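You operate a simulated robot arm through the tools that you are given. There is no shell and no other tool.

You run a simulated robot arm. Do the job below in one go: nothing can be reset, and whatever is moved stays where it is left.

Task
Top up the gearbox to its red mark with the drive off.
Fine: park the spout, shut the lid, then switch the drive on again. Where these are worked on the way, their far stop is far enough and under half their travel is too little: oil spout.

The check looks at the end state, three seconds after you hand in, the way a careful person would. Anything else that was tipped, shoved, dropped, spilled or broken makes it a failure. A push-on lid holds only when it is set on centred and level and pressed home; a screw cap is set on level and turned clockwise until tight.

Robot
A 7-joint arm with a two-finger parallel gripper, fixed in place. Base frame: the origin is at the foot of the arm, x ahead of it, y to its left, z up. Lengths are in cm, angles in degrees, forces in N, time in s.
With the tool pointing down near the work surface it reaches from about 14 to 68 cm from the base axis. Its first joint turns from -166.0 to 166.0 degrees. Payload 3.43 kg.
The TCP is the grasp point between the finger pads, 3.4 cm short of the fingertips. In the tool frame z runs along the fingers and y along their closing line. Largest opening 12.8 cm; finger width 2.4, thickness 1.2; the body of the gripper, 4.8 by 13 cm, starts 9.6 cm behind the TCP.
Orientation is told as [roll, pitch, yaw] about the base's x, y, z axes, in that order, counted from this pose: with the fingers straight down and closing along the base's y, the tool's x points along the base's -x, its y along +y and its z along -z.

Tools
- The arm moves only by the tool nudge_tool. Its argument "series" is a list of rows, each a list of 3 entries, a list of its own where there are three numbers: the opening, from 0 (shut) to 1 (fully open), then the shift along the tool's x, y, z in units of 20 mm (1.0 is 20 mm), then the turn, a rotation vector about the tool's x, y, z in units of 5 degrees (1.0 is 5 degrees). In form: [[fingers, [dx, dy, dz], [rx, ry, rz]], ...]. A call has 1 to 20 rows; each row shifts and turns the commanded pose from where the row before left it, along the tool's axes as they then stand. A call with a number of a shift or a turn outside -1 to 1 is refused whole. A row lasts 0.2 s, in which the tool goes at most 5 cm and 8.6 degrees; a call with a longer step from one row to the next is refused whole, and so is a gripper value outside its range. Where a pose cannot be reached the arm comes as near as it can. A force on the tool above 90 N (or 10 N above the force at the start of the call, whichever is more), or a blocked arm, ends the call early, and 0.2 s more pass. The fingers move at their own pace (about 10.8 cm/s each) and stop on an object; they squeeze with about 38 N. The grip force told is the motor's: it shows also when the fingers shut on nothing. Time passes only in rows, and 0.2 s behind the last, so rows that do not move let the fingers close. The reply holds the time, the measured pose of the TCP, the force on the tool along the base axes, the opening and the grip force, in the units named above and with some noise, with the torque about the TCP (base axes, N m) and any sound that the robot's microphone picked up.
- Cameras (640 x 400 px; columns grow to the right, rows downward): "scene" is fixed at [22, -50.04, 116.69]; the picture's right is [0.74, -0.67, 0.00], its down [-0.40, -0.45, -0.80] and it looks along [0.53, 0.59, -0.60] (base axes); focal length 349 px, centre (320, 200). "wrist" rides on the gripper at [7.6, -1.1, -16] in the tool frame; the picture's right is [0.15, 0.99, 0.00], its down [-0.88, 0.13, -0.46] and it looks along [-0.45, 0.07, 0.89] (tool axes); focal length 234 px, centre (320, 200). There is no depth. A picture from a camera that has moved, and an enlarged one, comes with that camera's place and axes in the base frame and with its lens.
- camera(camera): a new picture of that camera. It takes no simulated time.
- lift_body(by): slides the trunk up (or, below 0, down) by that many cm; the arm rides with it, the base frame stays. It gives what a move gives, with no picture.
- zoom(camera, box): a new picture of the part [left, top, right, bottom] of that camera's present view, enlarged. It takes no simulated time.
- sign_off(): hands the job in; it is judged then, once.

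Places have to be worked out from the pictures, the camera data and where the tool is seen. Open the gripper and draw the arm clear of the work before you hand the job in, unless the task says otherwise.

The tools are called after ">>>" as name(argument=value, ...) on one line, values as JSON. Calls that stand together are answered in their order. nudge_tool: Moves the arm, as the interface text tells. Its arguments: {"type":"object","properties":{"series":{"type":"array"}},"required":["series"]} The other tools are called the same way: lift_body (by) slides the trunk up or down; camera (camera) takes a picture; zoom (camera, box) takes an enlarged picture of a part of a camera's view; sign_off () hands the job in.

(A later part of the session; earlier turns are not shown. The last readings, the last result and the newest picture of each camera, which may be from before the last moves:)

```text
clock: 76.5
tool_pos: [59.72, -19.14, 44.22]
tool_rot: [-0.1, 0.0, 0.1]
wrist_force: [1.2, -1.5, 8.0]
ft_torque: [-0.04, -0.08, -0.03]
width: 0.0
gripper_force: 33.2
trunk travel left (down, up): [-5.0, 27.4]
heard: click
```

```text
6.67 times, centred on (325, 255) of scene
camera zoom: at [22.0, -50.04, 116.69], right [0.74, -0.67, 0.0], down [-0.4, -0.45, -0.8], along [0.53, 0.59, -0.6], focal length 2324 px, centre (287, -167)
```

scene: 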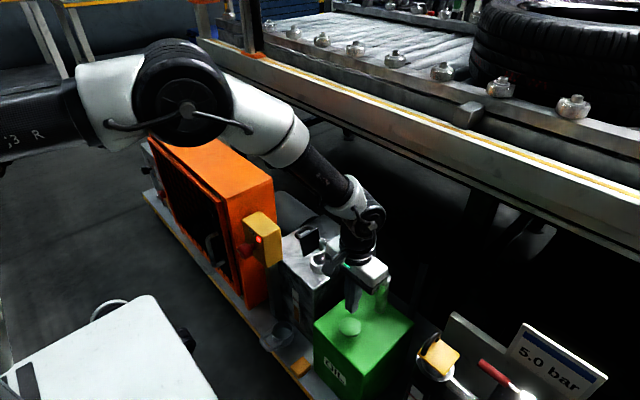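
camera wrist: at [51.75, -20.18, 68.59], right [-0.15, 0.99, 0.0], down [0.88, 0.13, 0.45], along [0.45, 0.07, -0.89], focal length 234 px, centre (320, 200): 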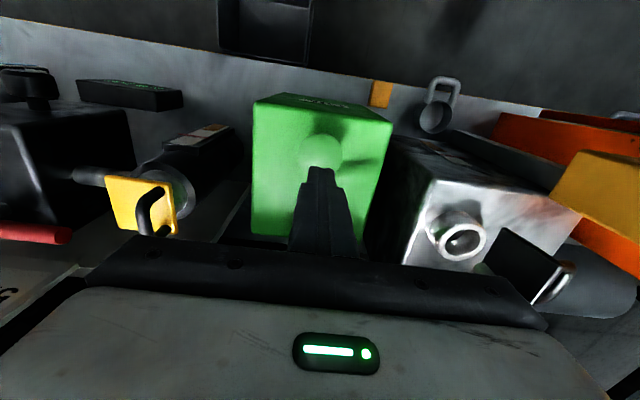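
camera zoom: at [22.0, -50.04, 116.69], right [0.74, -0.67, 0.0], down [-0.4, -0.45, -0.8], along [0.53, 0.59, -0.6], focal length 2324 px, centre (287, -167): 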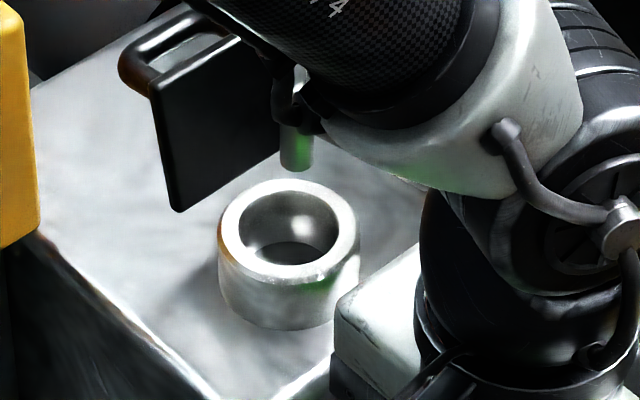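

The level rose about half of the gap to the red mark. I release the plunger now to see whether the flow stops or settles, and re-measure.

>>> nudge_tool(series=[[0, [0, 0, -0.5], [0, 0, 0]], [0, [0, 0, -0.5], [0, 0, 0]]])

>>> zoom(camera="scene", box=[275, 285, 315, 325])

>>> zoom(camera="scene", box=[270, 210, 410, 350])

```text
clock: 77.1
tool_pos: [59.48, -19.11, 46.07]
tool_rot: [0.0, 0.3, 0.0]
wrist_force: [0.1, 0.4, 0.8]
ft_torque: [0.02, 0.0, 0.0]
width: 0.0
gripper_force: 33.0
trunk travel left (down, up): [-5.0, 27.4]
```

```text
10.00 times, centred on (295, 305) of scene
camera zoom: at [22.0, -50.04, 116.69], right [0.74, -0.67, 0.0], down [-0.4, -0.45, -0.8], along [0.53, 0.59, -0.6], focal length 3486 px, centre (570, -850)
```

zoom: 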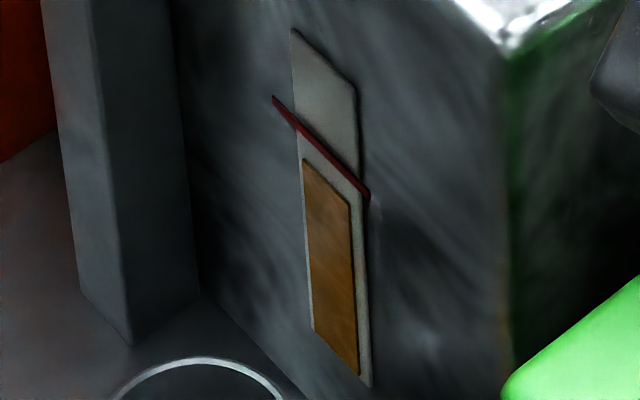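

```text
2.86 times, centred on (340, 280) of scene
camera zoom: at [22.0, -50.04, 116.69], right [0.74, -0.67, 0.0], down [-0.4, -0.45, -0.8], along [0.53, 0.59, -0.6], focal length 996 px, centre (263, -29)
```

zoom: 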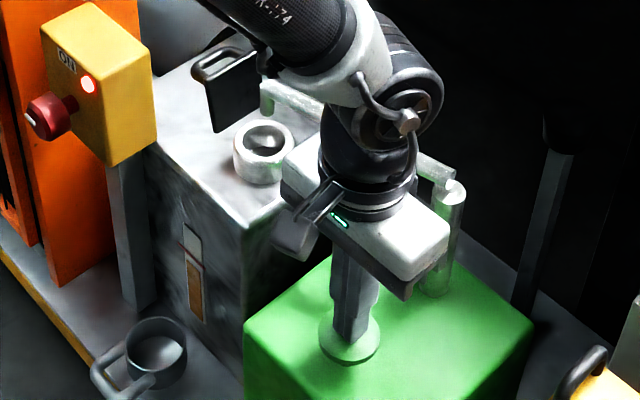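

The level holds at about half the gap after release. A dose may arrive with a delay, so I wait a couple of seconds without pressing and look again.

>>> nudge_tool(series=[[0, [0, 0, 0], [0, 0, 0]], [0, [0, 0, 0], [0, 0, 0]], [0, [0, 0, 0], [0, 0, 0]], [0, [0, 0, 0], [0, 0, 0]], [0, [0, 0, 0], [0, 0, 0]], [0, [0, 0, 0], [0, 0, 0]], [0, [0, 0, 0], [0, 0, 0]], [0, [0, 0, 0], [0, 0, 0]], [0, [0, 0, 0], [0, 0, 0]], [0, [0, 0, 0], [0, 0, 0]], [0, [0, 0, 0], [0, 0, 0]], [0, [0, 0, 0], [0, 0, 0]]])

>>> zoom(camera="scene", box=[275, 285, 315, 325])

```text
clock: 79.7
tool_pos: [59.58, -19.18, 46.22]
tool_rot: [0.0, 0.1, 0.0]
wrist_force: [-0.4, -0.1, -0.1]
ft_torque: [-0.02, -0.06, 0.01]
width: 0.0
gripper_force: 32.7
trunk travel left (down, up): [-5.0, 27.4]
```

```text
10.00 times, centred on (295, 305) of scene
camera zoom: at [22.0, -50.04, 116.69], right [0.74, -0.67, 0.0], down [-0.4, -0.45, -0.8], along [0.53, 0.59, -0.6], focal length 3486 px, centre (570, -850)
```

zoom: 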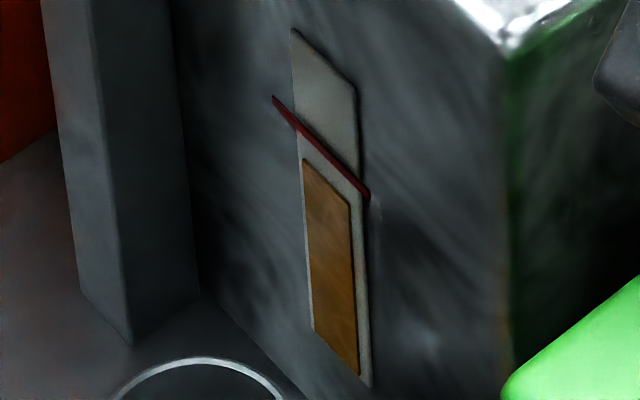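

The level is stable, so the oil comes per stroke. One more equal stroke should bring it to the mark. I press again, stopping right after the click to measure.

>>> nudge_tool(series=[[0, [0, 0, 0.35], [0, 0, 0]], [0, [0, 0, 0.35], [0, 0, 0]], [0, [0, 0, 0.15], [0, 0, 0]]])

>>> zoom(camera="scene", box=[275, 285, 315, 325])

```text
clock: 80.5
tool_pos: [59.61, -19.26, 44.6]
tool_rot: [0.0, 0.1, 0.0]
wrist_force: [-3.1, -1.4, 6.1]
ft_torque: [-0.07, 0.06, -0.01]
width: 0.02
gripper_force: 33.0
trunk travel left (down, up): [-5.0, 27.4]
heard: click
```

```text
10.00 times, centred on (295, 305) of scene
camera zoom: at [22.0, -50.04, 116.69], right [0.74, -0.67, 0.0], down [-0.4, -0.45, -0.8], along [0.53, 0.59, -0.6], focal length 3486 px, centre (570, -850)
```

zoom: 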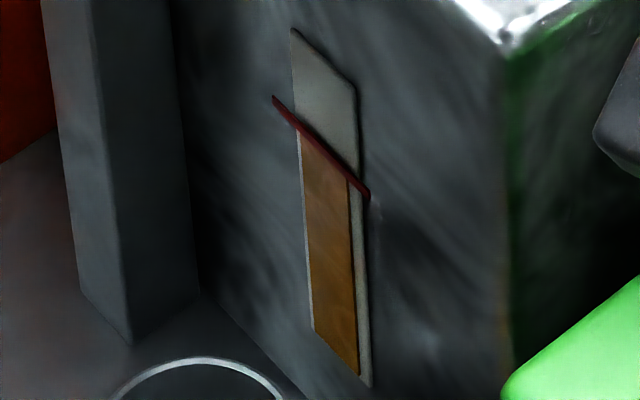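

The oil now reaches the red mark. I release the plunger, rise clear, and verify the level again.

>>> nudge_tool(series=[[0, [0, 0, -0.7], [0, 0, 0]], [0, [0, 0, -1], [0, 0, 0]], [0, [0, 0, -1], [0, 0, 0]], [0, [0, 0, -1], [0, 0, 0]], [0, [0, 0, -1], [0, 0, 0]], [0, [0, 0, -1], [0, 0, 0]], [0, [0, 0, -1], [0, 0, 0]], [0, [0, 0, -1], [0, 0, 0]], [0, [0, 0, -1], [0, 0, 0]], [0, [0, 0, -1], [0, 0, 0]], [0, [0, 0, -1], [0, 0, 0]]])

>>> zoom(camera="scene", box=[280, 290, 310, 320])

>>> camera(camera="wrist")

>>> zoom(camera="scene", box=[270, 210, 410, 350])

```text
clock: 82.9
tool_pos: [59.6, -18.97, 65.88]
tool_rot: [0.1, 0.2, 0.0]
wrist_force: [0.4, 0.1, -0.1]
ft_torque: [0.0, 0.02, 0.02]
width: 0.0
gripper_force: 32.5
trunk travel left (down, up): [-5.0, 27.4]
```

```text
13.33 times, centred on (295, 305) of scene
camera zoom: at [22.0, -50.04, 116.69], right [0.74, -0.67, 0.0], down [-0.4, -0.45, -0.8], along [0.53, 0.59, -0.6], focal length 4648 px, centre (653, -1200)
```

zoom: 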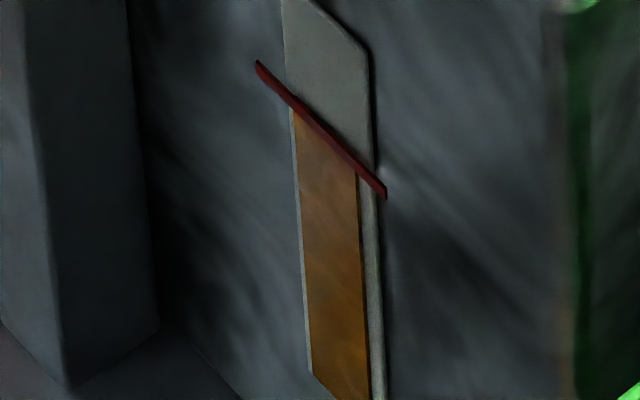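

```text
taken
camera wrist: at [52.03, -20.12, 81.9], right [-0.15, 0.99, 0.0], down [0.88, 0.13, 0.45], along [0.45, 0.07, -0.89], focal length 234 px, centre (320, 200)
```

wrist: 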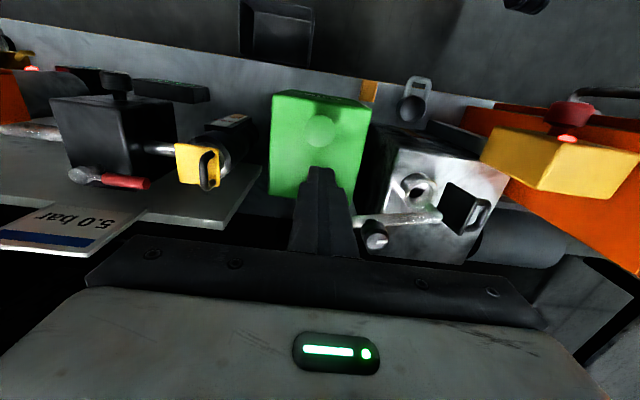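

```text
2.86 times, centred on (340, 280) of scene
camera zoom: at [22.0, -50.04, 116.69], right [0.74, -0.67, 0.0], down [-0.4, -0.45, -0.8], along [0.53, 0.59, -0.6], focal length 996 px, centre (263, -29)
```

zoom: 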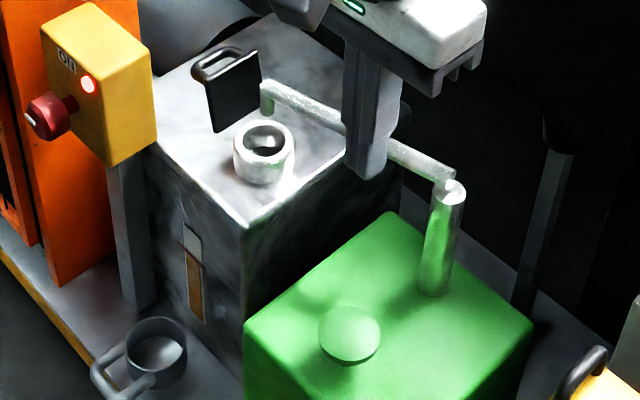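

The level sits exactly on the red mark. Now I park the spout: I tilt the hand 25° and come down on the spout's −x side, between riser and tap.

>>> nudge_tool(series=[[0, [0, 0, 0], [0, -1, 0]], [0, [0, 0, 0], [0, -1, 0]], [0, [0, 0, 0], [0, -1, 0]], [0, [0, 0, 0], [0, -1, 0]], [0, [0, 0, 0], [0, -1, 0]], [0, [-0.86, 0.65, 0.4], [0, 0, 0]], [0, [-0.86, 0.65, 0.4], [0, 0, 0]], [0, [-0.86, 0.65, 0.4], [0, 0, 0]], [0, [0.455, 0, 0.974], [0, 0, 0]], [0, [0.455, 0, 0.974], [0, 0, 0]], [0, [0.455, 0, 0.974], [0, 0, 0]], [0, [0.455, 0, 0.974], [0, 0, 0]]])

>>> camera(camera="wrist")

>>> zoom(camera="scene", box=[290, 190, 430, 320])

```text
clock: 85.5
tool_pos: [65.44, -15.16, 57.14]
tool_rot: [-0.1, -24.9, 0.0]
wrist_force: [-0.1, -0.3, -0.8]
ft_torque: [0.04, -0.01, -0.01]
width: 0.02
gripper_force: 33.0
trunk travel left (down, up): [-5.0, 27.4]
```

```text
taken
camera wrist: at [51.84, -16.34, 68.62], right [-0.13, 0.99, -0.06], down [0.61, 0.13, 0.78], along [0.78, 0.07, -0.62], focal length 234 px, centre (320, 200)
```

wrist: 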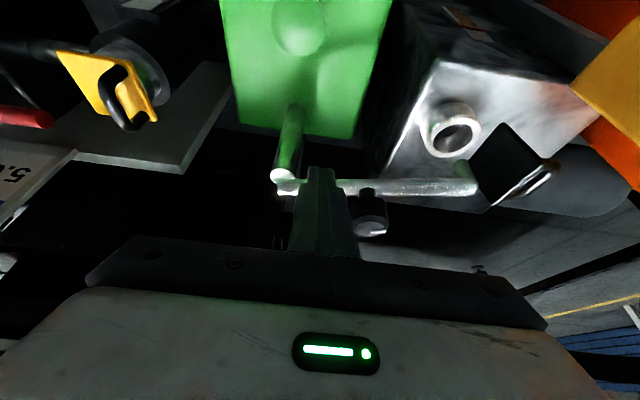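

```text
3.08 times, centred on (360, 255) of scene
camera zoom: at [22.0, -50.04, 116.69], right [0.74, -0.67, 0.0], down [-0.4, -0.45, -0.8], along [0.53, 0.59, -0.6], focal length 1073 px, centre (197, 31)
```

zoom: 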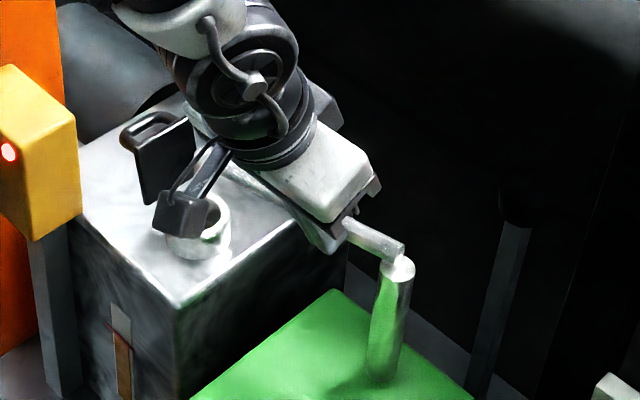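

The finger is beside the tube. I descend the last 4 cm and push the spout clockwise back along its arc, the first part to about 45°.

>>> nudge_tool(series=[[0, [0.455, 0, 0.974], [0, 0, 0]], [0, [0.455, 0, 0.974], [0, 0, 0]], [0, [-0.43, 0.125, 0.2], [0, 0, 0]], [0, [-0.43, 0.125, 0.2], [0, 0, 0]], [0, [-0.41, 0.245, 0.19], [0, -0.5, 0]], [0, [-0.6, 0.185, 0.31], [0, -0.5, 0]], [0, [-0.615, 0.005, 0.355], [0, -0.5, 0]], [0, [-0.58, -0.18, 0.37], [0, -0.5, 0]]])

>>> camera(camera="wrist")

>>> zoom(camera="scene", box=[310, 190, 450, 320])

```text
clock: 87.3
tool_pos: [72.33, -14.09, 52.99]
tool_rot: [-0.1, -34.8, -0.2]
wrist_force: [-0.8, 0.9, -0.6]
ft_torque: [0.04, 0.01, 0.0]
width: 0.0
gripper_force: 33.1
trunk travel left (down, up): [-5.0, 27.4]
```

```text
taken
camera wrist: at [56.87, -15.39, 61.79], right [-0.12, 0.99, -0.08], down [0.46, 0.13, 0.88], along [0.88, 0.07, -0.47], focal length 234 px, centre (320, 200)
```

wrist: 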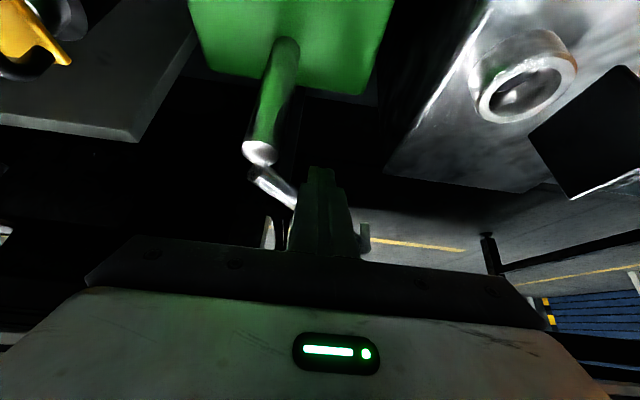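

```text
3.08 times, centred on (380, 255) of scene
camera zoom: at [22.0, -50.04, 116.69], right [0.74, -0.67, 0.0], down [-0.4, -0.45, -0.8], along [0.53, 0.59, -0.6], focal length 1073 px, centre (135, 31)
```

zoom: 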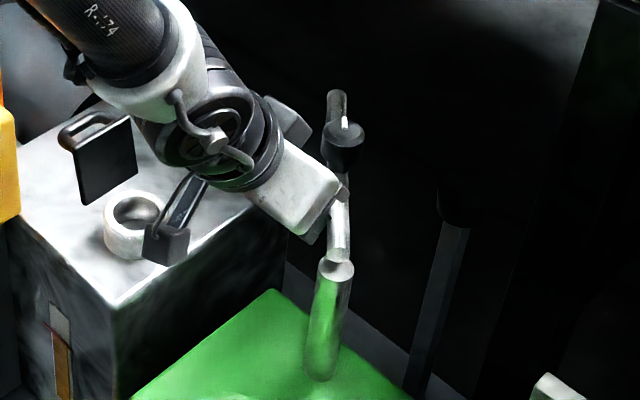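

The spout follows, now at about 45°. I continue the arc to the park position.

>>> nudge_tool(series=[[0, [-0.5, -0.35, 0.35], [0, -0.5, 0]], [0, [-0.4, -0.5, 0.31], [0, -0.5, 0]], [0, [-0.27, -0.5, 0.23], [0, 0, 0]]])

>>> camera(camera="wrist")

>>> zoom(camera="scene", box=[330, 190, 470, 320])

```text
clock: 88.1
tool_pos: [75.27, -16.85, 52.9]
tool_rot: [0.1, -40.0, 0.0]
wrist_force: [-0.4, 3.8, 2.3]
ft_torque: [-0.05, 0.04, -0.1]
width: 0.02
gripper_force: 32.8
trunk travel left (down, up): [-5.0, 27.4]
```

```text
taken
camera wrist: at [59.1, -17.98, 60.36], right [-0.11, 0.99, -0.09], down [0.38, 0.13, 0.91], along [0.92, 0.07, -0.39], focal length 234 px, centre (320, 200)
```

wrist: 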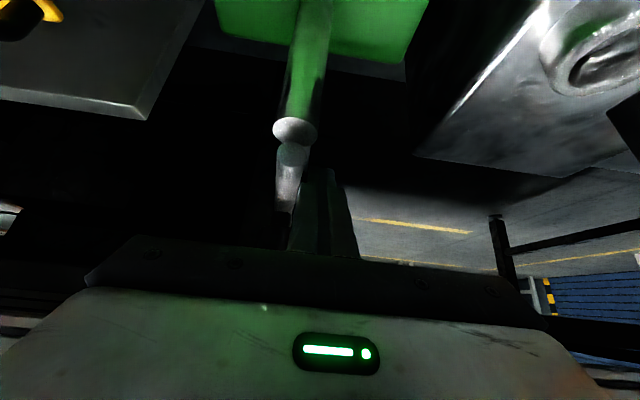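

```text
3.08 times, centred on (400, 255) of scene
camera zoom: at [22.0, -50.04, 116.69], right [0.74, -0.67, 0.0], down [-0.4, -0.45, -0.8], along [0.53, 0.59, -0.6], focal length 1073 px, centre (74, 31)
```

zoom: 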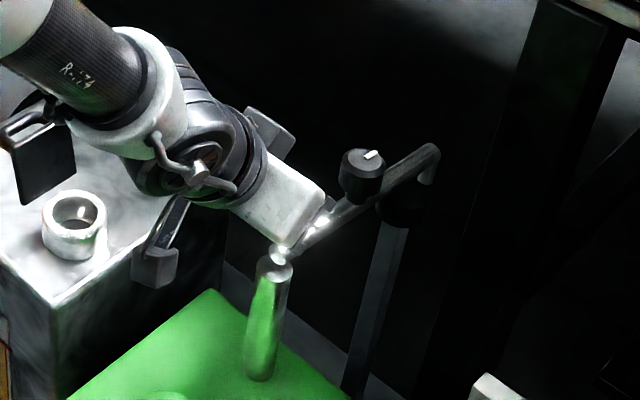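

The spout looks parked over its cup. I compare it with the same zoom as at the start.

>>> zoom(camera="scene", box=[365, 220, 445, 320])

```text
4.00 times, centred on (405, 270) of scene
camera zoom: at [22.0, -50.04, 116.69], right [0.74, -0.67, 0.0], down [-0.4, -0.45, -0.8], along [0.53, 0.59, -0.6], focal length 1394 px, centre (-20, -80)
```

zoom: 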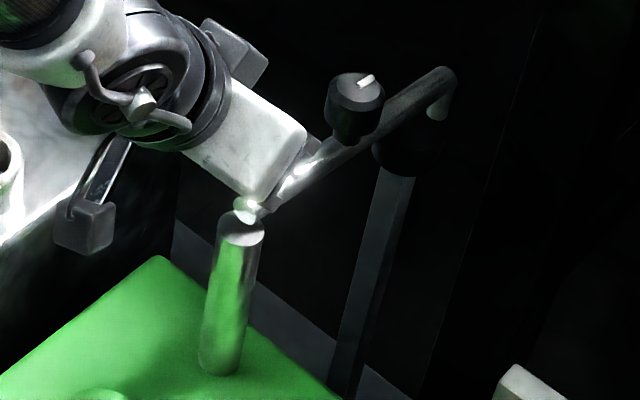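

Compared with the start, the spout has gone about 4° past its original park angle (nozzle about 1.4 cm towards −y). I'd rather restore the exact position over the drip cup. I lift off, go round to the −y side, and nudge it back slightly.

>>> nudge_tool(series=[[0, [0, 0.75, 0], [0, 0, 0]], [0, [-0.643, 0, -0.766], [0, 0, 0]], [0, [-0.643, 0, -0.766], [0, 0, 0]], [0, [-0.643, 0, -0.766], [0, 0, 0]], [0, [-0.643, 0, -0.766], [0, 0, 0]], [0, [-0.643, 0, -0.766], [0, 0, 0]], [0, [0, -0.95, 0], [0, 0, 0]], [0, [0, -0.95, 0], [0, 0, 0]], [0, [0, -0.95, 0], [0, 0, 0]], [0, [0, -0.95, 0], [0, 0, 0]], [0, [0, -0.95, 0], [0, 0, 0]], [0, [0.643, 0, 0.766], [0, 0, 0]], [0, [0.643, 0, 0.766], [0, 0, 0]], [0, [0.643, 0, 0.766], [0, 0, 0]], [0, [0.643, 0, 0.766], [0, 0, 0]], [0, [0.643, 0, 0.766], [0, 0, 0]]])

>>> zoom(camera="scene", box=[365, 220, 445, 320])

>>> camera(camera="wrist")

```text
clock: 91.5
tool_pos: [75.09, -24.99, 52.96]
tool_rot: [-0.1, -40.0, 0.0]
wrist_force: [-0.5, -0.6, 0.2]
ft_torque: [0.03, 0.01, -0.02]
width: 0.0
gripper_force: 33.1
trunk travel left (down, up): [-5.0, 27.4]
```

```text
4.00 times, centred on (405, 270) of scene
camera zoom: at [22.0, -50.04, 116.69], right [0.74, -0.67, 0.0], down [-0.4, -0.45, -0.8], along [0.53, 0.59, -0.6], focal length 1394 px, centre (-20, -80)
```

zoom: 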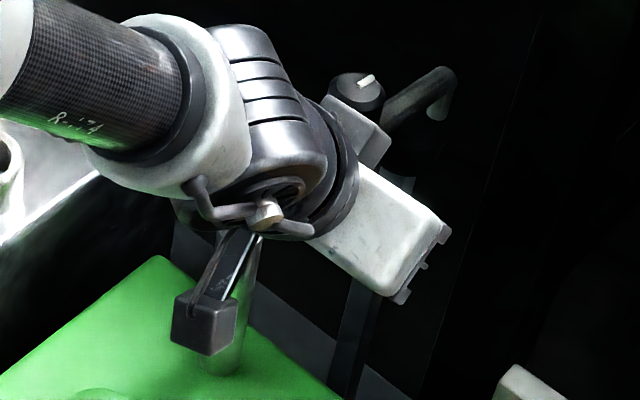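

```text
taken
camera wrist: at [59.02, -26.1, 60.48], right [-0.11, 0.99, -0.09], down [0.38, 0.13, 0.91], along [0.92, 0.07, -0.39], focal length 234 px, centre (320, 200)
```

wrist: 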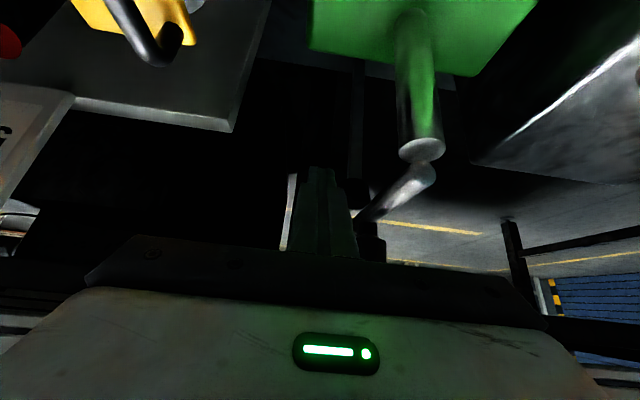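

The spout stays put. I approach from the −y side and nudge it by a few millimetres.

>>> nudge_tool(series=[[0, [0, 0.8, 0], [0, 0, 0]], [0, [0, 0.8, 0], [0, 0, 0]], [0, [0, 0.1, 0], [0, 0, 0]], [0, [0, 0.1, 0], [0, 0, 0]]])

>>> zoom(camera="scene", box=[365, 220, 445, 320])

```text
clock: 92.5
tool_pos: [75.12, -21.34, 53.02]
tool_rot: [-0.1, -39.9, 0.0]
wrist_force: [-0.1, -0.6, -0.5]
ft_torque: [-0.03, -0.02, -0.01]
width: 0.0
gripper_force: 32.8
trunk travel left (down, up): [-5.0, 27.4]
```

```text
4.00 times, centred on (405, 270) of scene
camera zoom: at [22.0, -50.04, 116.69], right [0.74, -0.67, 0.0], down [-0.4, -0.45, -0.8], along [0.53, 0.59, -0.6], focal length 1394 px, centre (-20, -80)
```

zoom: 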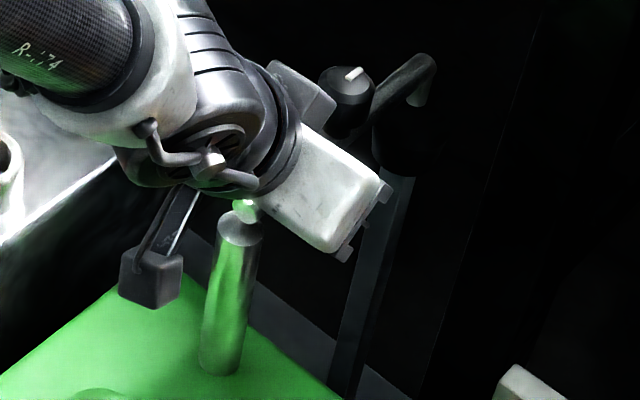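

The spout matches its original parked picture now. I back off, rise, and travel back towards the lid.

>>> nudge_tool(series=[[0, [0, -1, 0], [0, 0, 0]], [0, [-0.643, 0, -0.766], [0, 0, 0]], [0, [-0.643, 0, -0.766], [0, 0, 0]], [0, [-0.643, 0, -0.766], [0, 0, 0]], [0, [-0.643, 0, -0.766], [0, 0, 0]], [0, [-0.643, 0, -0.766], [0, 0, 0]], [0, [-0.643, 0, -0.766], [0, 0, 0]], [0, [0.3, 1, -0.25], [0, 0, 0]], [0, [0.3, 1, -0.25], [0, 0, 0]], [0, [0.3, 1, -0.25], [0, 0, 0]], [0, [0.3, 1, -0.25], [0, 0, 0]], [0, [0.3, 1, -0.25], [0, 0, 0]], [0, [0.3, 1, -0.25], [0, 0, 0]], [0, [0.3, 1, -0.25], [0, 0, 0]], [0, [0.3, 1, -0.25], [0, 0, 0]], [0, [0.3, 1, -0.25], [0, 0, 0]], [0, [0.3, 1, -0.25], [0, 0, 0]]])

>>> zoom(camera="scene", box=[365, 220, 445, 320])

>>> camera(camera="scene")

```text
clock: 96.1
tool_pos: [67.49, -3.39, 64.9]
tool_rot: [-0.1, -39.9, 0.0]
wrist_force: [0.1, -0.9, -0.3]
ft_torque: [-0.02, 0.01, 0.01]
width: 0.0
gripper_force: 32.9
trunk travel left (down, up): [-5.0, 27.4]
```

```text
4.00 times, centred on (405, 270) of scene
camera zoom: at [22.0, -50.04, 116.69], right [0.74, -0.67, 0.0], down [-0.4, -0.45, -0.8], along [0.53, 0.59, -0.6], focal length 1394 px, centre (-20, -80)
```

zoom: 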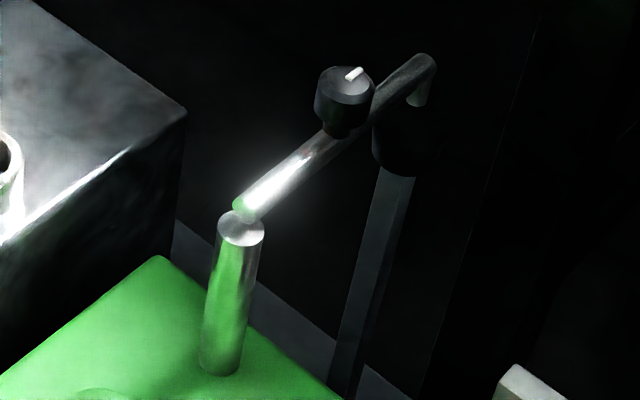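

```text
taken
```

scene: 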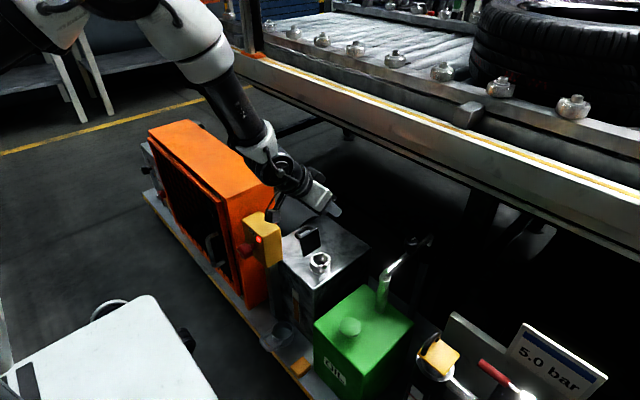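

The spout is parked exactly as at the start. I now come upright above the open lid's handle with the fingers slightly open.

>>> nudge_tool(series=[[0.16, [0, 0.73, 0], [0, 1, 0]], [0.16, [0, 0.73, 0], [0, 1, 0]], [0.16, [0, 0.73, 0], [0, 1, 0]], [0.16, [0, 0.73, 0], [0, 1, 0]], [0.16, [0, 0.73, 0], [0, 1, 0]], [0.16, [0, 0.73, 0], [0, 1, 0]], [0.16, [0, 0.73, 0], [0, 1, 0]], [0.16, [0, 0.73, 0], [0, 1, 0]], [0.16, [0.25, 0, 0.5], [0, 0, 0]], [0.16, [0, 0, 0.5], [0, 0, 0]], [0.16, [0, 0, 0], [0, 0, 0]]])

>>> zoom(camera="wrist", box=[210, 80, 390, 260])

>>> zoom(camera="scene", box=[270, 180, 370, 280])

```text
clock: 98.5
tool_pos: [66.89, 8.38, 62.8]
tool_rot: [0.0, 0.0, 0.1]
wrist_force: [-0.4, 0.8, 0.1]
ft_torque: [0.0, 0.01, 0.01]
width: 2.04
gripper_force: 0.0
trunk travel left (down, up): [-5.0, 27.4]
```

```text
2.22 times, centred on (300, 170) of wrist
camera zoom: at [59.37, 7.26, 78.93], right [-0.15, 0.99, 0.0], down [0.88, 0.13, 0.45], along [0.45, 0.07, -0.89], focal length 520 px, centre (364, 267)
```

zoom: 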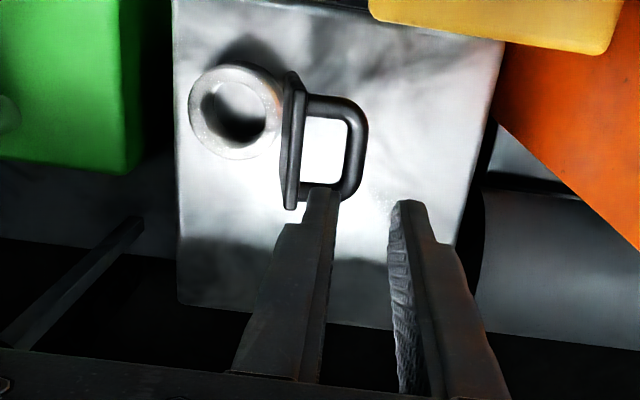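

```text
4.00 times, centred on (320, 230) of scene
camera zoom: at [22.0, -50.04, 116.69], right [0.74, -0.67, 0.0], down [-0.4, -0.45, -0.8], along [0.53, 0.59, -0.6], focal length 1394 px, centre (320, 80)
```

zoom: 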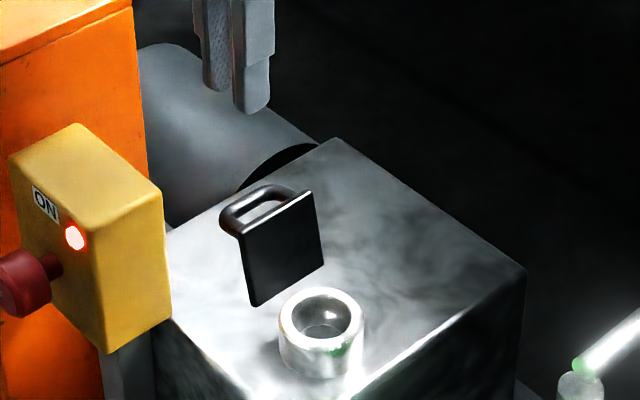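

The handle bar is measured at y≈8.0, z≈49.4, x≈67. I shift slightly and descend with the fingers around the bar.

>>> nudge_tool(series=[[0.18, [0, -0.14, 0.8], [0, 0, 0]], [0.18, [0, 0, 0.9], [0, 0, 0]], [0.18, [0, 0, 0.9], [0, 0, 0]], [0.18, [0, 0, 0.9], [0, 0, 0]], [0.18, [0, 0, 0.9], [0, 0, 0]], [0.18, [0, 0, 0.9], [0, 0, 0]], [0.18, [0, 0, 0.85], [0, 0, 0]], [0.18, [0, 0, 0], [0, 0, 0]]])

>>> zoom(camera="wrist", box=[210, 80, 390, 260])

>>> zoom(camera="scene", box=[270, 180, 370, 280])

```text
clock: 100.3
tool_pos: [67.03, 8.06, 50.39]
tool_rot: [0.1, 0.1, 0.1]
wrist_force: [-0.5, -0.2, 0.1]
ft_torque: [-0.01, -0.03, -0.01]
width: 2.3
gripper_force: 0.1
trunk travel left (down, up): [-5.0, 27.4]
```

```text
2.22 times, centred on (300, 170) of wrist
camera zoom: at [59.4, 6.92, 66.47], right [-0.15, 0.99, 0.0], down [0.88, 0.13, 0.45], along [0.45, 0.07, -0.89], focal length 520 px, centre (364, 267)
```

zoom: 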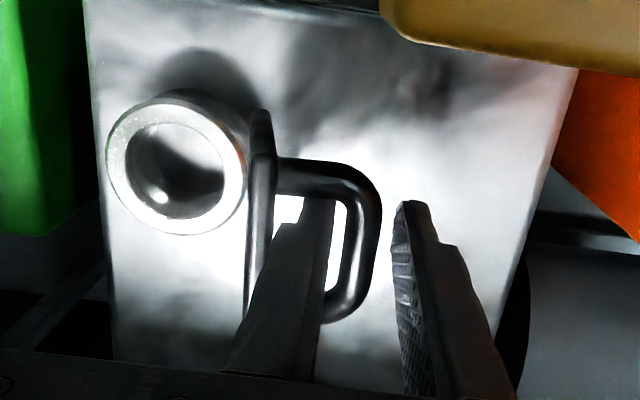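

```text
4.00 times, centred on (320, 230) of scene
camera zoom: at [22.0, -50.04, 116.69], right [0.74, -0.67, 0.0], down [-0.4, -0.45, -0.8], along [0.53, 0.59, -0.6], focal length 1394 px, centre (320, 80)
```

zoom: 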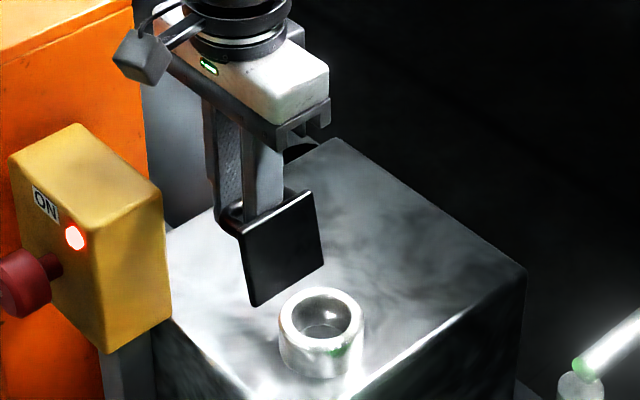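

The bar is between the fingers. I raise 4 mm for tip clearance, close on it, and swing the lid back along the reverse arc to about 50°.

>>> nudge_tool(series=[[0.18, [0, 0, -0.2], [0, 0, 0]], [0, [0, 0, 0], [0, 0, 0]], [0, [0, 0, 0], [0, 0, 0]], [0, [0, 0, 0], [0, 0, 0]], [0, [0, -0.38, -0.4], [0, 0, 0]], [0, [0, -0.445, -0.325], [0, 0, 0]], [0, [0, -0.495, -0.245], [0, 0, 0]], [0, [0, -0.53, -0.155], [0, 0, 0]], [0, [0, -0.55, -0.065], [0, 0, 0]], [0, [0, -0.55, 0.035], [0, 0, 0]]])

>>> zoom(camera="scene", box=[270, 180, 370, 280])

```text
clock: 102.5
tool_pos: [67.03, 2.25, 53.13]
tool_rot: [-0.1, 0.2, 0.0]
wrist_force: [4.8, 3.9, -12.3]
ft_torque: [0.15, 0.49, -0.1]
width: 1.13
gripper_force: 44.7
trunk travel left (down, up): [-5.0, 27.4]
```

```text
4.00 times, centred on (320, 230) of scene
camera zoom: at [22.0, -50.04, 116.69], right [0.74, -0.67, 0.0], down [-0.4, -0.45, -0.8], along [0.53, 0.59, -0.6], focal length 1394 px, centre (320, 80)
```

zoom: 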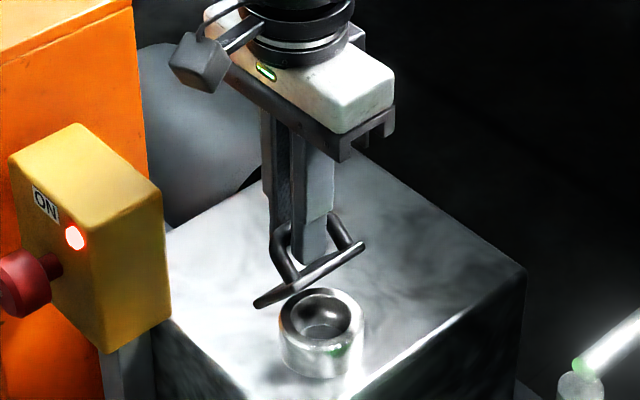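

The lid follows the arc. I continue down to closed.

>>> nudge_tool(series=[[0, [0, -0.535, 0.13], [0, 0, 0]], [0, [0, -0.505, 0.22], [0, 0, 0]], [0, [0, -0.46, 0.305], [0, 0, 0]], [0, [0, -0.4, 0.38], [0, 0, 0]], [0, [0, -0.325, 0.445], [0, 0, 0]], [0, [0, 0, 0], [0, 0, 0]]])

>>> zoom(camera="scene", box=[270, 180, 370, 280])

>>> zoom(camera="wrist", box=[230, 80, 410, 260])

```text
clock: 103.9
tool_pos: [67.02, -2.14, 50.55]
tool_rot: [-0.1, 0.0, 0.0]
wrist_force: [7.0, 1.4, 2.1]
ft_torque: [0.12, -0.01, 0.0]
width: 1.13
gripper_force: 44.5
trunk travel left (down, up): [-5.0, 27.4]
```

```text
4.00 times, centred on (320, 230) of scene
camera zoom: at [22.0, -50.04, 116.69], right [0.74, -0.67, 0.0], down [-0.4, -0.45, -0.8], along [0.53, 0.59, -0.6], focal length 1394 px, centre (320, 80)
```

zoom: 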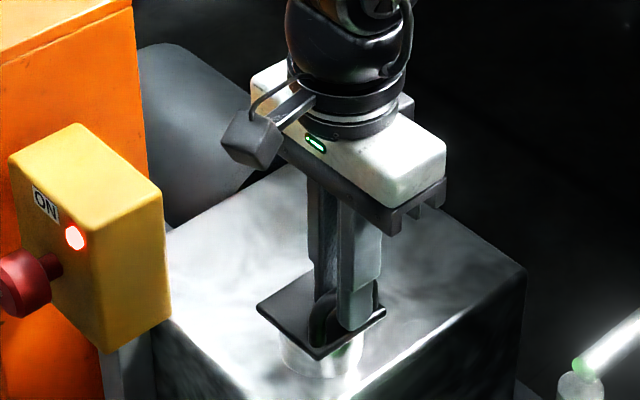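

```text
2.22 times, centred on (320, 170) of wrist
camera zoom: at [59.32, -3.38, 66.51], right [-0.15, 0.99, 0.0], down [0.88, 0.13, 0.46], along [0.45, 0.07, -0.89], focal length 520 px, centre (320, 267)
```

zoom: 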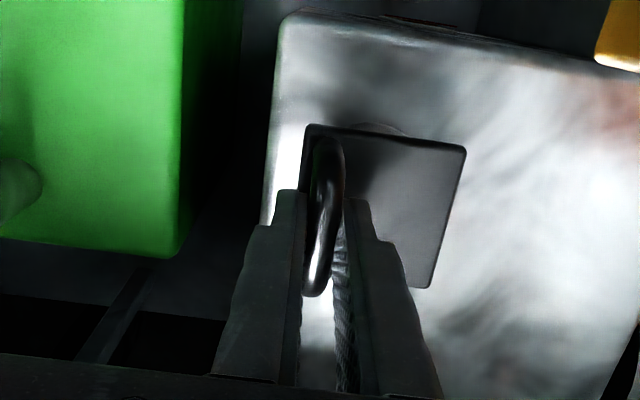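

The lid is down or nearly so. I press gently downward while still holding the bar to seat it.

>>> nudge_tool(series=[[0, [0, -0.05, 0.1], [0, 0, 0]], [0, [0, -0.05, 0.1], [0, 0, 0]], [0, [0, 0, 0.1], [0, 0, 0]], [0, [0, 0, 0], [0, 0, 0]]])

>>> zoom(camera="scene", box=[290, 225, 350, 285])

```text
clock: 104.9
tool_pos: [67.02, -2.36, 50.09]
tool_rot: [0.0, -0.2, 0.0]
wrist_force: [-3.8, 7.1, 33.2]
ft_torque: [0.09, 0.13, -0.02]
width: 1.12
gripper_force: 45.2
trunk travel left (down, up): [-5.0, 27.4]
```

```text
6.67 times, centred on (320, 255) of scene
camera zoom: at [22.0, -50.04, 116.69], right [0.74, -0.67, 0.0], down [-0.4, -0.45, -0.8], along [0.53, 0.59, -0.6], focal length 2324 px, centre (320, -167)
```

zoom: 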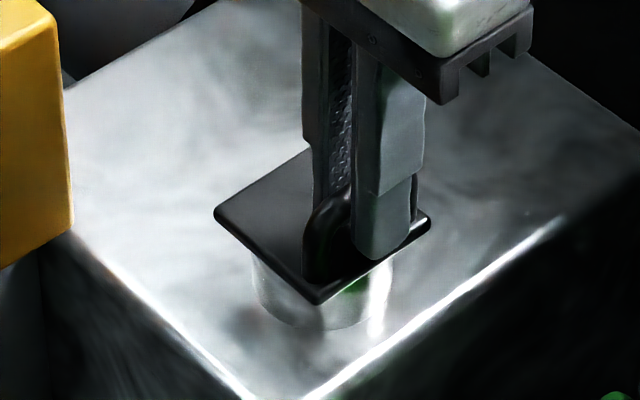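

A solid 33 N reaction and the lid corners match the original closed picture, so the lid is shut. I open and lift away.

>>> nudge_tool(series=[[0, [0, 0, -0.1], [0, 0, 0]], [0.4, [0, 0, 0], [0, 0, 0]], [0.4, [0, 0, 0], [0, 0, 0]], [0.4, [0, 0, -0.6], [0, 0, 0]], [0.4, [0, 0, -1], [0, 0, 0]], [0.4, [0, 0, -1], [0, 0, 0]], [0.4, [0, 0, -1], [0, 0, 0]], [0.4, [0, 0, -1], [0, 0, 0]], [0.4, [0, 0, -1], [0, 0, 0]], [0.4, [0, 0, -1], [0, 0, 0]], [0.4, [0, 0, -1], [0, 0, 0]]])

>>> zoom(camera="scene", box=[290, 225, 350, 285])

>>> zoom(camera="scene", box=[280, 290, 310, 320])

>>> camera(camera="scene")

```text
clock: 107.3
tool_pos: [67.11, -2.59, 64.98]
tool_rot: [0.0, 0.1, 0.0]
wrist_force: [0.0, 0.1, -0.6]
ft_torque: [0.0, -0.02, -0.04]
width: 5.14
gripper_force: 0.2
trunk travel left (down, up): [-5.0, 27.4]
```

```text
6.67 times, centred on (320, 255) of scene
camera zoom: at [22.0, -50.04, 116.69], right [0.74, -0.67, 0.0], down [-0.4, -0.45, -0.8], along [0.53, 0.59, -0.6], focal length 2324 px, centre (320, -167)
```

zoom: 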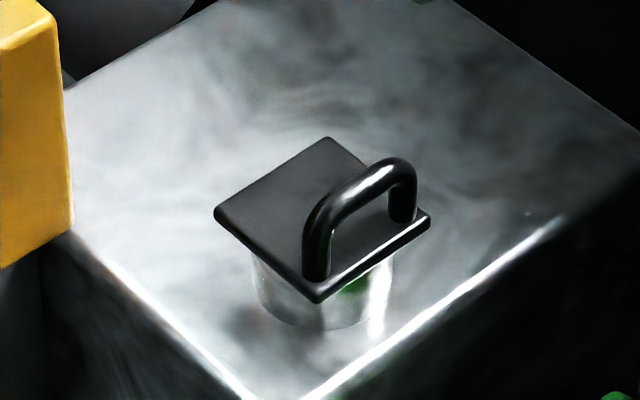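

```text
13.33 times, centred on (295, 305) of scene
camera zoom: at [22.0, -50.04, 116.69], right [0.74, -0.67, 0.0], down [-0.4, -0.45, -0.8], along [0.53, 0.59, -0.6], focal length 4648 px, centre (653, -1200)
```

zoom: 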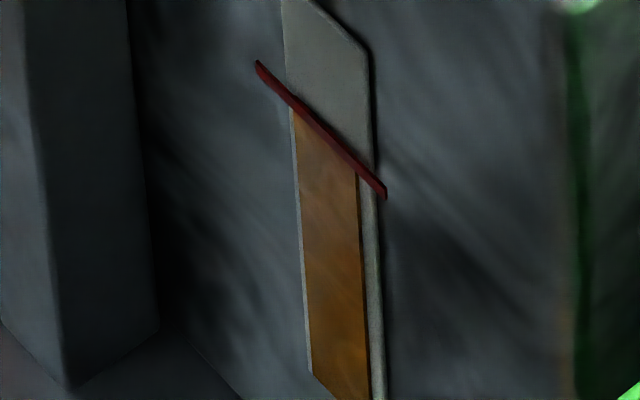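

```text
taken
```

scene: 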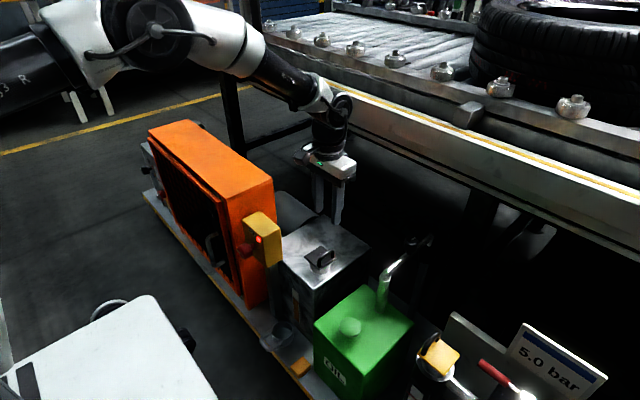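

The lid is shut exactly as before, the oil is at the mark, and the spout is parked. Now the drive switch: I travel back at height to the front of the switch and take the 45° tilt, leaning to the +y side, for the clockwise turn.

>>> nudge_tool(series=[[0.6, [0.96, 0.87, -0.15], [0, 0, 0]], [0.6, [0.96, 0.87, -0.15], [0, 0, 0]], [0.6, [0.96, 0.87, -0.15], [0, 0, 0]], [0.6, [0.96, 0.87, -0.15], [0, 0, 0]], [0.6, [0.96, 0.87, -0.15], [0, 0, 0]], [0.6, [0.96, 0.87, -0.15], [0, 0, 0]], [0.6, [0.96, 0.87, -0.15], [0, 0, 0]], [0.6, [0.96, 0.87, -0.15], [0, 0, 0]], [0.6, [0.96, 0.87, -0.15], [0, 0, 0]], [0.6, [0.96, 0.87, -0.15], [0, 0, 0]], [0.6, [0.96, 0.87, -0.15], [0, 0, 0]], [0.6, [0, 0, 0], [0, -1, 0]], [0.6, [0, 0, 0], [0, -1, 0]], [0.6, [0, 0, 0], [0, -1, 0]], [0.6, [0, 0, 0], [0, -1, 0]], [0.6, [0, 0, 0], [0, -1, 0]], [0.6, [0, 0, 0], [0, -1, 0]], [0.6, [0, 0, 0], [0, -1, 0]], [0.6, [0, 0, 0], [0, -1, 0]], [0.6, [0, 0, 0], [0, -1, 0]]])

>>> camera(camera="scene")

>>> camera(camera="wrist")

```text
clock: 111.5
tool_pos: [45.87, 16.67, 68.57]
tool_rot: [-0.1, -45.0, -0.1]
wrist_force: [0.0, 0.2, 0.3]
ft_torque: [0.02, 0.03, 0.0]
width: 7.7
gripper_force: 0.1
trunk travel left (down, up): [-5.0, 27.4]
```

```text
taken
```

scene: 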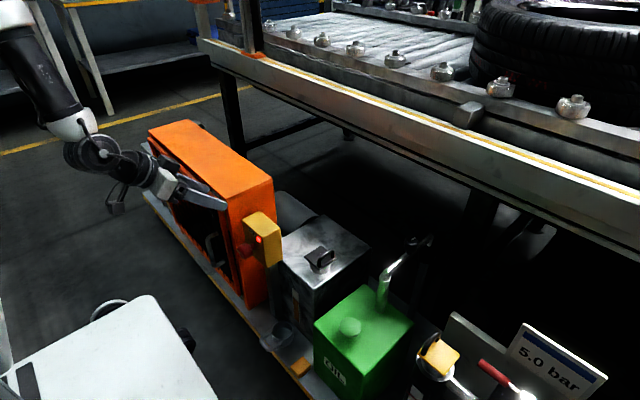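

```text
taken
camera wrist: at [29.21, 15.55, 74.51], right [-0.1, 0.99, -0.1], down [0.3, 0.13, 0.94], along [0.95, 0.07, -0.31], focal length 234 px, centre (320, 200)
```

wrist: 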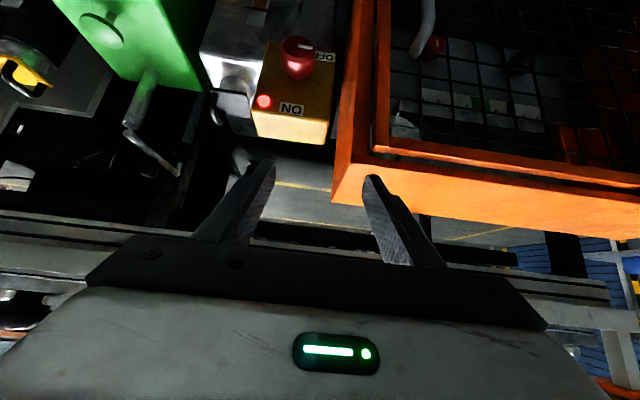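

The hand is tilted in front of the cabinet edge with a few cm of clearance. I back off 2 cm in x and rotate the empty hand −45° about the knob axis direction.

>>> nudge_tool(series=[[0.6, [0.707, 0, -0.707], [0, 0, 0]], [0.6, [0, 0, 0], [0.707, 0, -0.707]], [0.6, [0, 0, 0], [0.707, 0, -0.707]], [0.6, [0, 0, 0], [0.707, 0, -0.707]], [0.6, [0, 0, 0], [0.707, 0, -0.707]], [0.6, [0, 0, 0], [0.707, 0, -0.707]], [0.6, [0, 0, 0], [0.707, 0, -0.707]], [0.6, [0, 0, 0], [0.707, 0, -0.707]], [0.6, [0, 0, 0], [0.707, 0, -0.707]], [0.6, [0, 0, 0], [0.707, 0, -0.707]]])

>>> camera(camera="scene")

>>> camera(camera="wrist")

```text
clock: 113.7
tool_pos: [43.82, 16.53, 68.41]
tool_rot: [-54.7, -29.8, 35.2]
wrist_force: [-0.4, 0.4, -0.3]
ft_torque: [0.0, 0.05, 0.01]
width: 7.68
gripper_force: 0.2
trunk travel left (down, up): [-5.0, 27.4]
```

```text
taken
```

scene: 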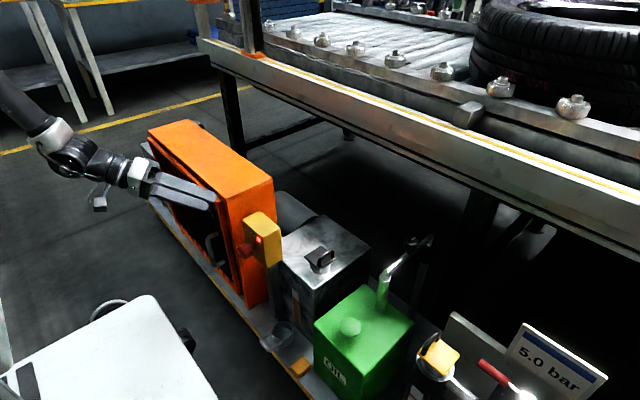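

```text
taken
camera wrist: at [27.15, 20.05, 73.57], right [-0.1, 0.63, -0.77], down [0.3, 0.76, 0.57], along [0.95, -0.17, -0.27], focal length 234 px, centre (320, 200)
```

wrist: 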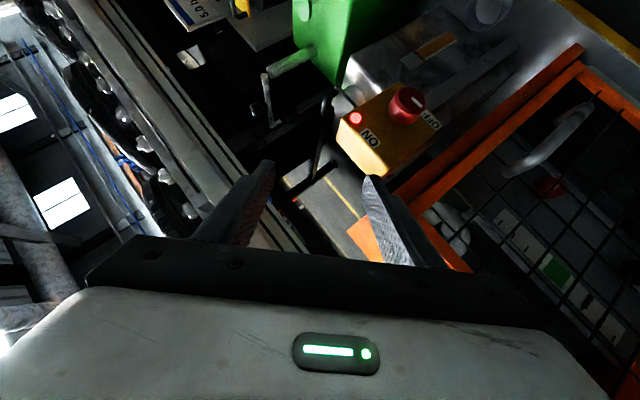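

The orientation is right for the clockwise turn. I descend to the standoff in front of the knob.

>>> nudge_tool(series=[[0.6, [0.594, 0.863, 0.628], [0, 0, 0]], [0.6, [0.594, 0.863, 0.628], [0, 0, 0]], [0.6, [0.594, 0.863, 0.628], [0, 0, 0]], [0.6, [0.594, 0.863, 0.628], [0, 0, 0]], [0.6, [0.594, 0.863, 0.628], [0, 0, 0]], [0.6, [0.594, 0.863, 0.628], [0, 0, 0]]])

>>> camera(camera="wrist")

>>> zoom(camera="scene", box=[130, 180, 310, 320])

```text
clock: 115.1
tool_pos: [44.27, 16.85, 53.75]
tool_rot: [-54.6, -29.9, 35.2]
wrist_force: [0.4, -0.1, -0.2]
ft_torque: [0.01, 0.0, 0.01]
width: 7.68
gripper_force: 0.0
trunk travel left (down, up): [-5.0, 27.4]
```

```text
taken
camera wrist: at [27.49, 20.19, 58.88], right [-0.1, 0.63, -0.77], down [0.3, 0.76, 0.58], along [0.95, -0.17, -0.27], focal length 234 px, centre (320, 200)
```

wrist: 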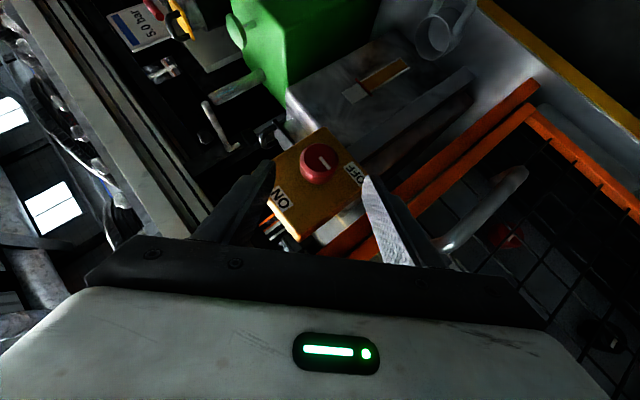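

```text
2.86 times, centred on (220, 250) of scene
camera zoom: at [22.0, -50.04, 116.69], right [0.74, -0.67, 0.0], down [-0.4, -0.45, -0.8], along [0.53, 0.59, -0.6], focal length 996 px, centre (606, 57)
```

zoom: 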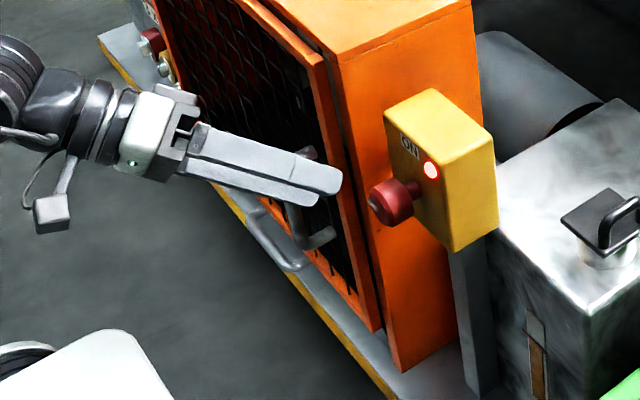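

The knob is centred between the fingers (re-measured at y 12.5, z 49.5). I advance around it, then close and turn clockwise 90° back to ON.

>>> nudge_tool(series=[[0.6, [0.03, -0.025, 0.99], [0, 0, 0]], [0.6, [0.03, -0.025, 0.99], [0, 0, 0]], [0.6, [0.03, -0.025, 0.99], [0, 0, 0]], [0.6, [0.03, -0.025, 0.97], [0, 0, 0]], [0.6, [0, 0, 0], [0, 0, 0]]])

>>> camera(camera="wrist")

>>> zoom(camera="scene", box=[150, 180, 310, 320])

```text
clock: 116.3
tool_pos: [49.55, 12.38, 49.91]
tool_rot: [-54.5, -29.8, 35.2]
wrist_force: [0.0, 0.6, 0.4]
ft_torque: [0.02, -0.01, -0.03]
width: 7.69
gripper_force: 0.1
trunk travel left (down, up): [-5.0, 27.4]
```

```text
taken
camera wrist: at [32.83, 15.8, 54.92], right [-0.11, 0.63, -0.77], down [0.3, 0.76, 0.58], along [0.95, -0.17, -0.27], focal length 234 px, centre (320, 200)
```

wrist: 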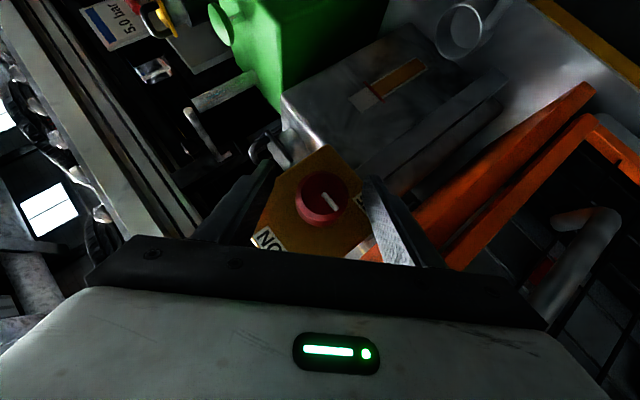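

```text
2.86 times, centred on (230, 250) of scene
camera zoom: at [22.0, -50.04, 116.69], right [0.74, -0.67, 0.0], down [-0.4, -0.45, -0.8], along [0.53, 0.59, -0.6], focal length 996 px, centre (577, 57)
```

zoom: 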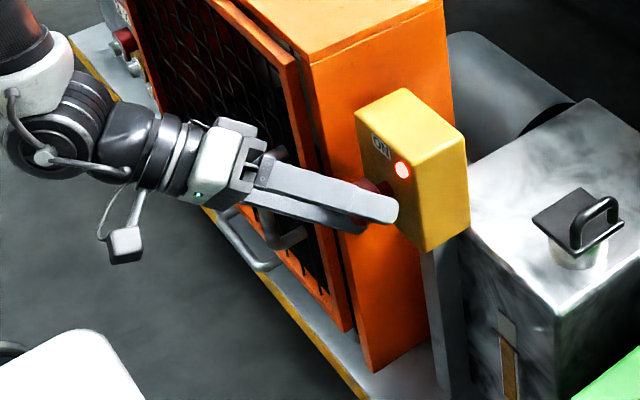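

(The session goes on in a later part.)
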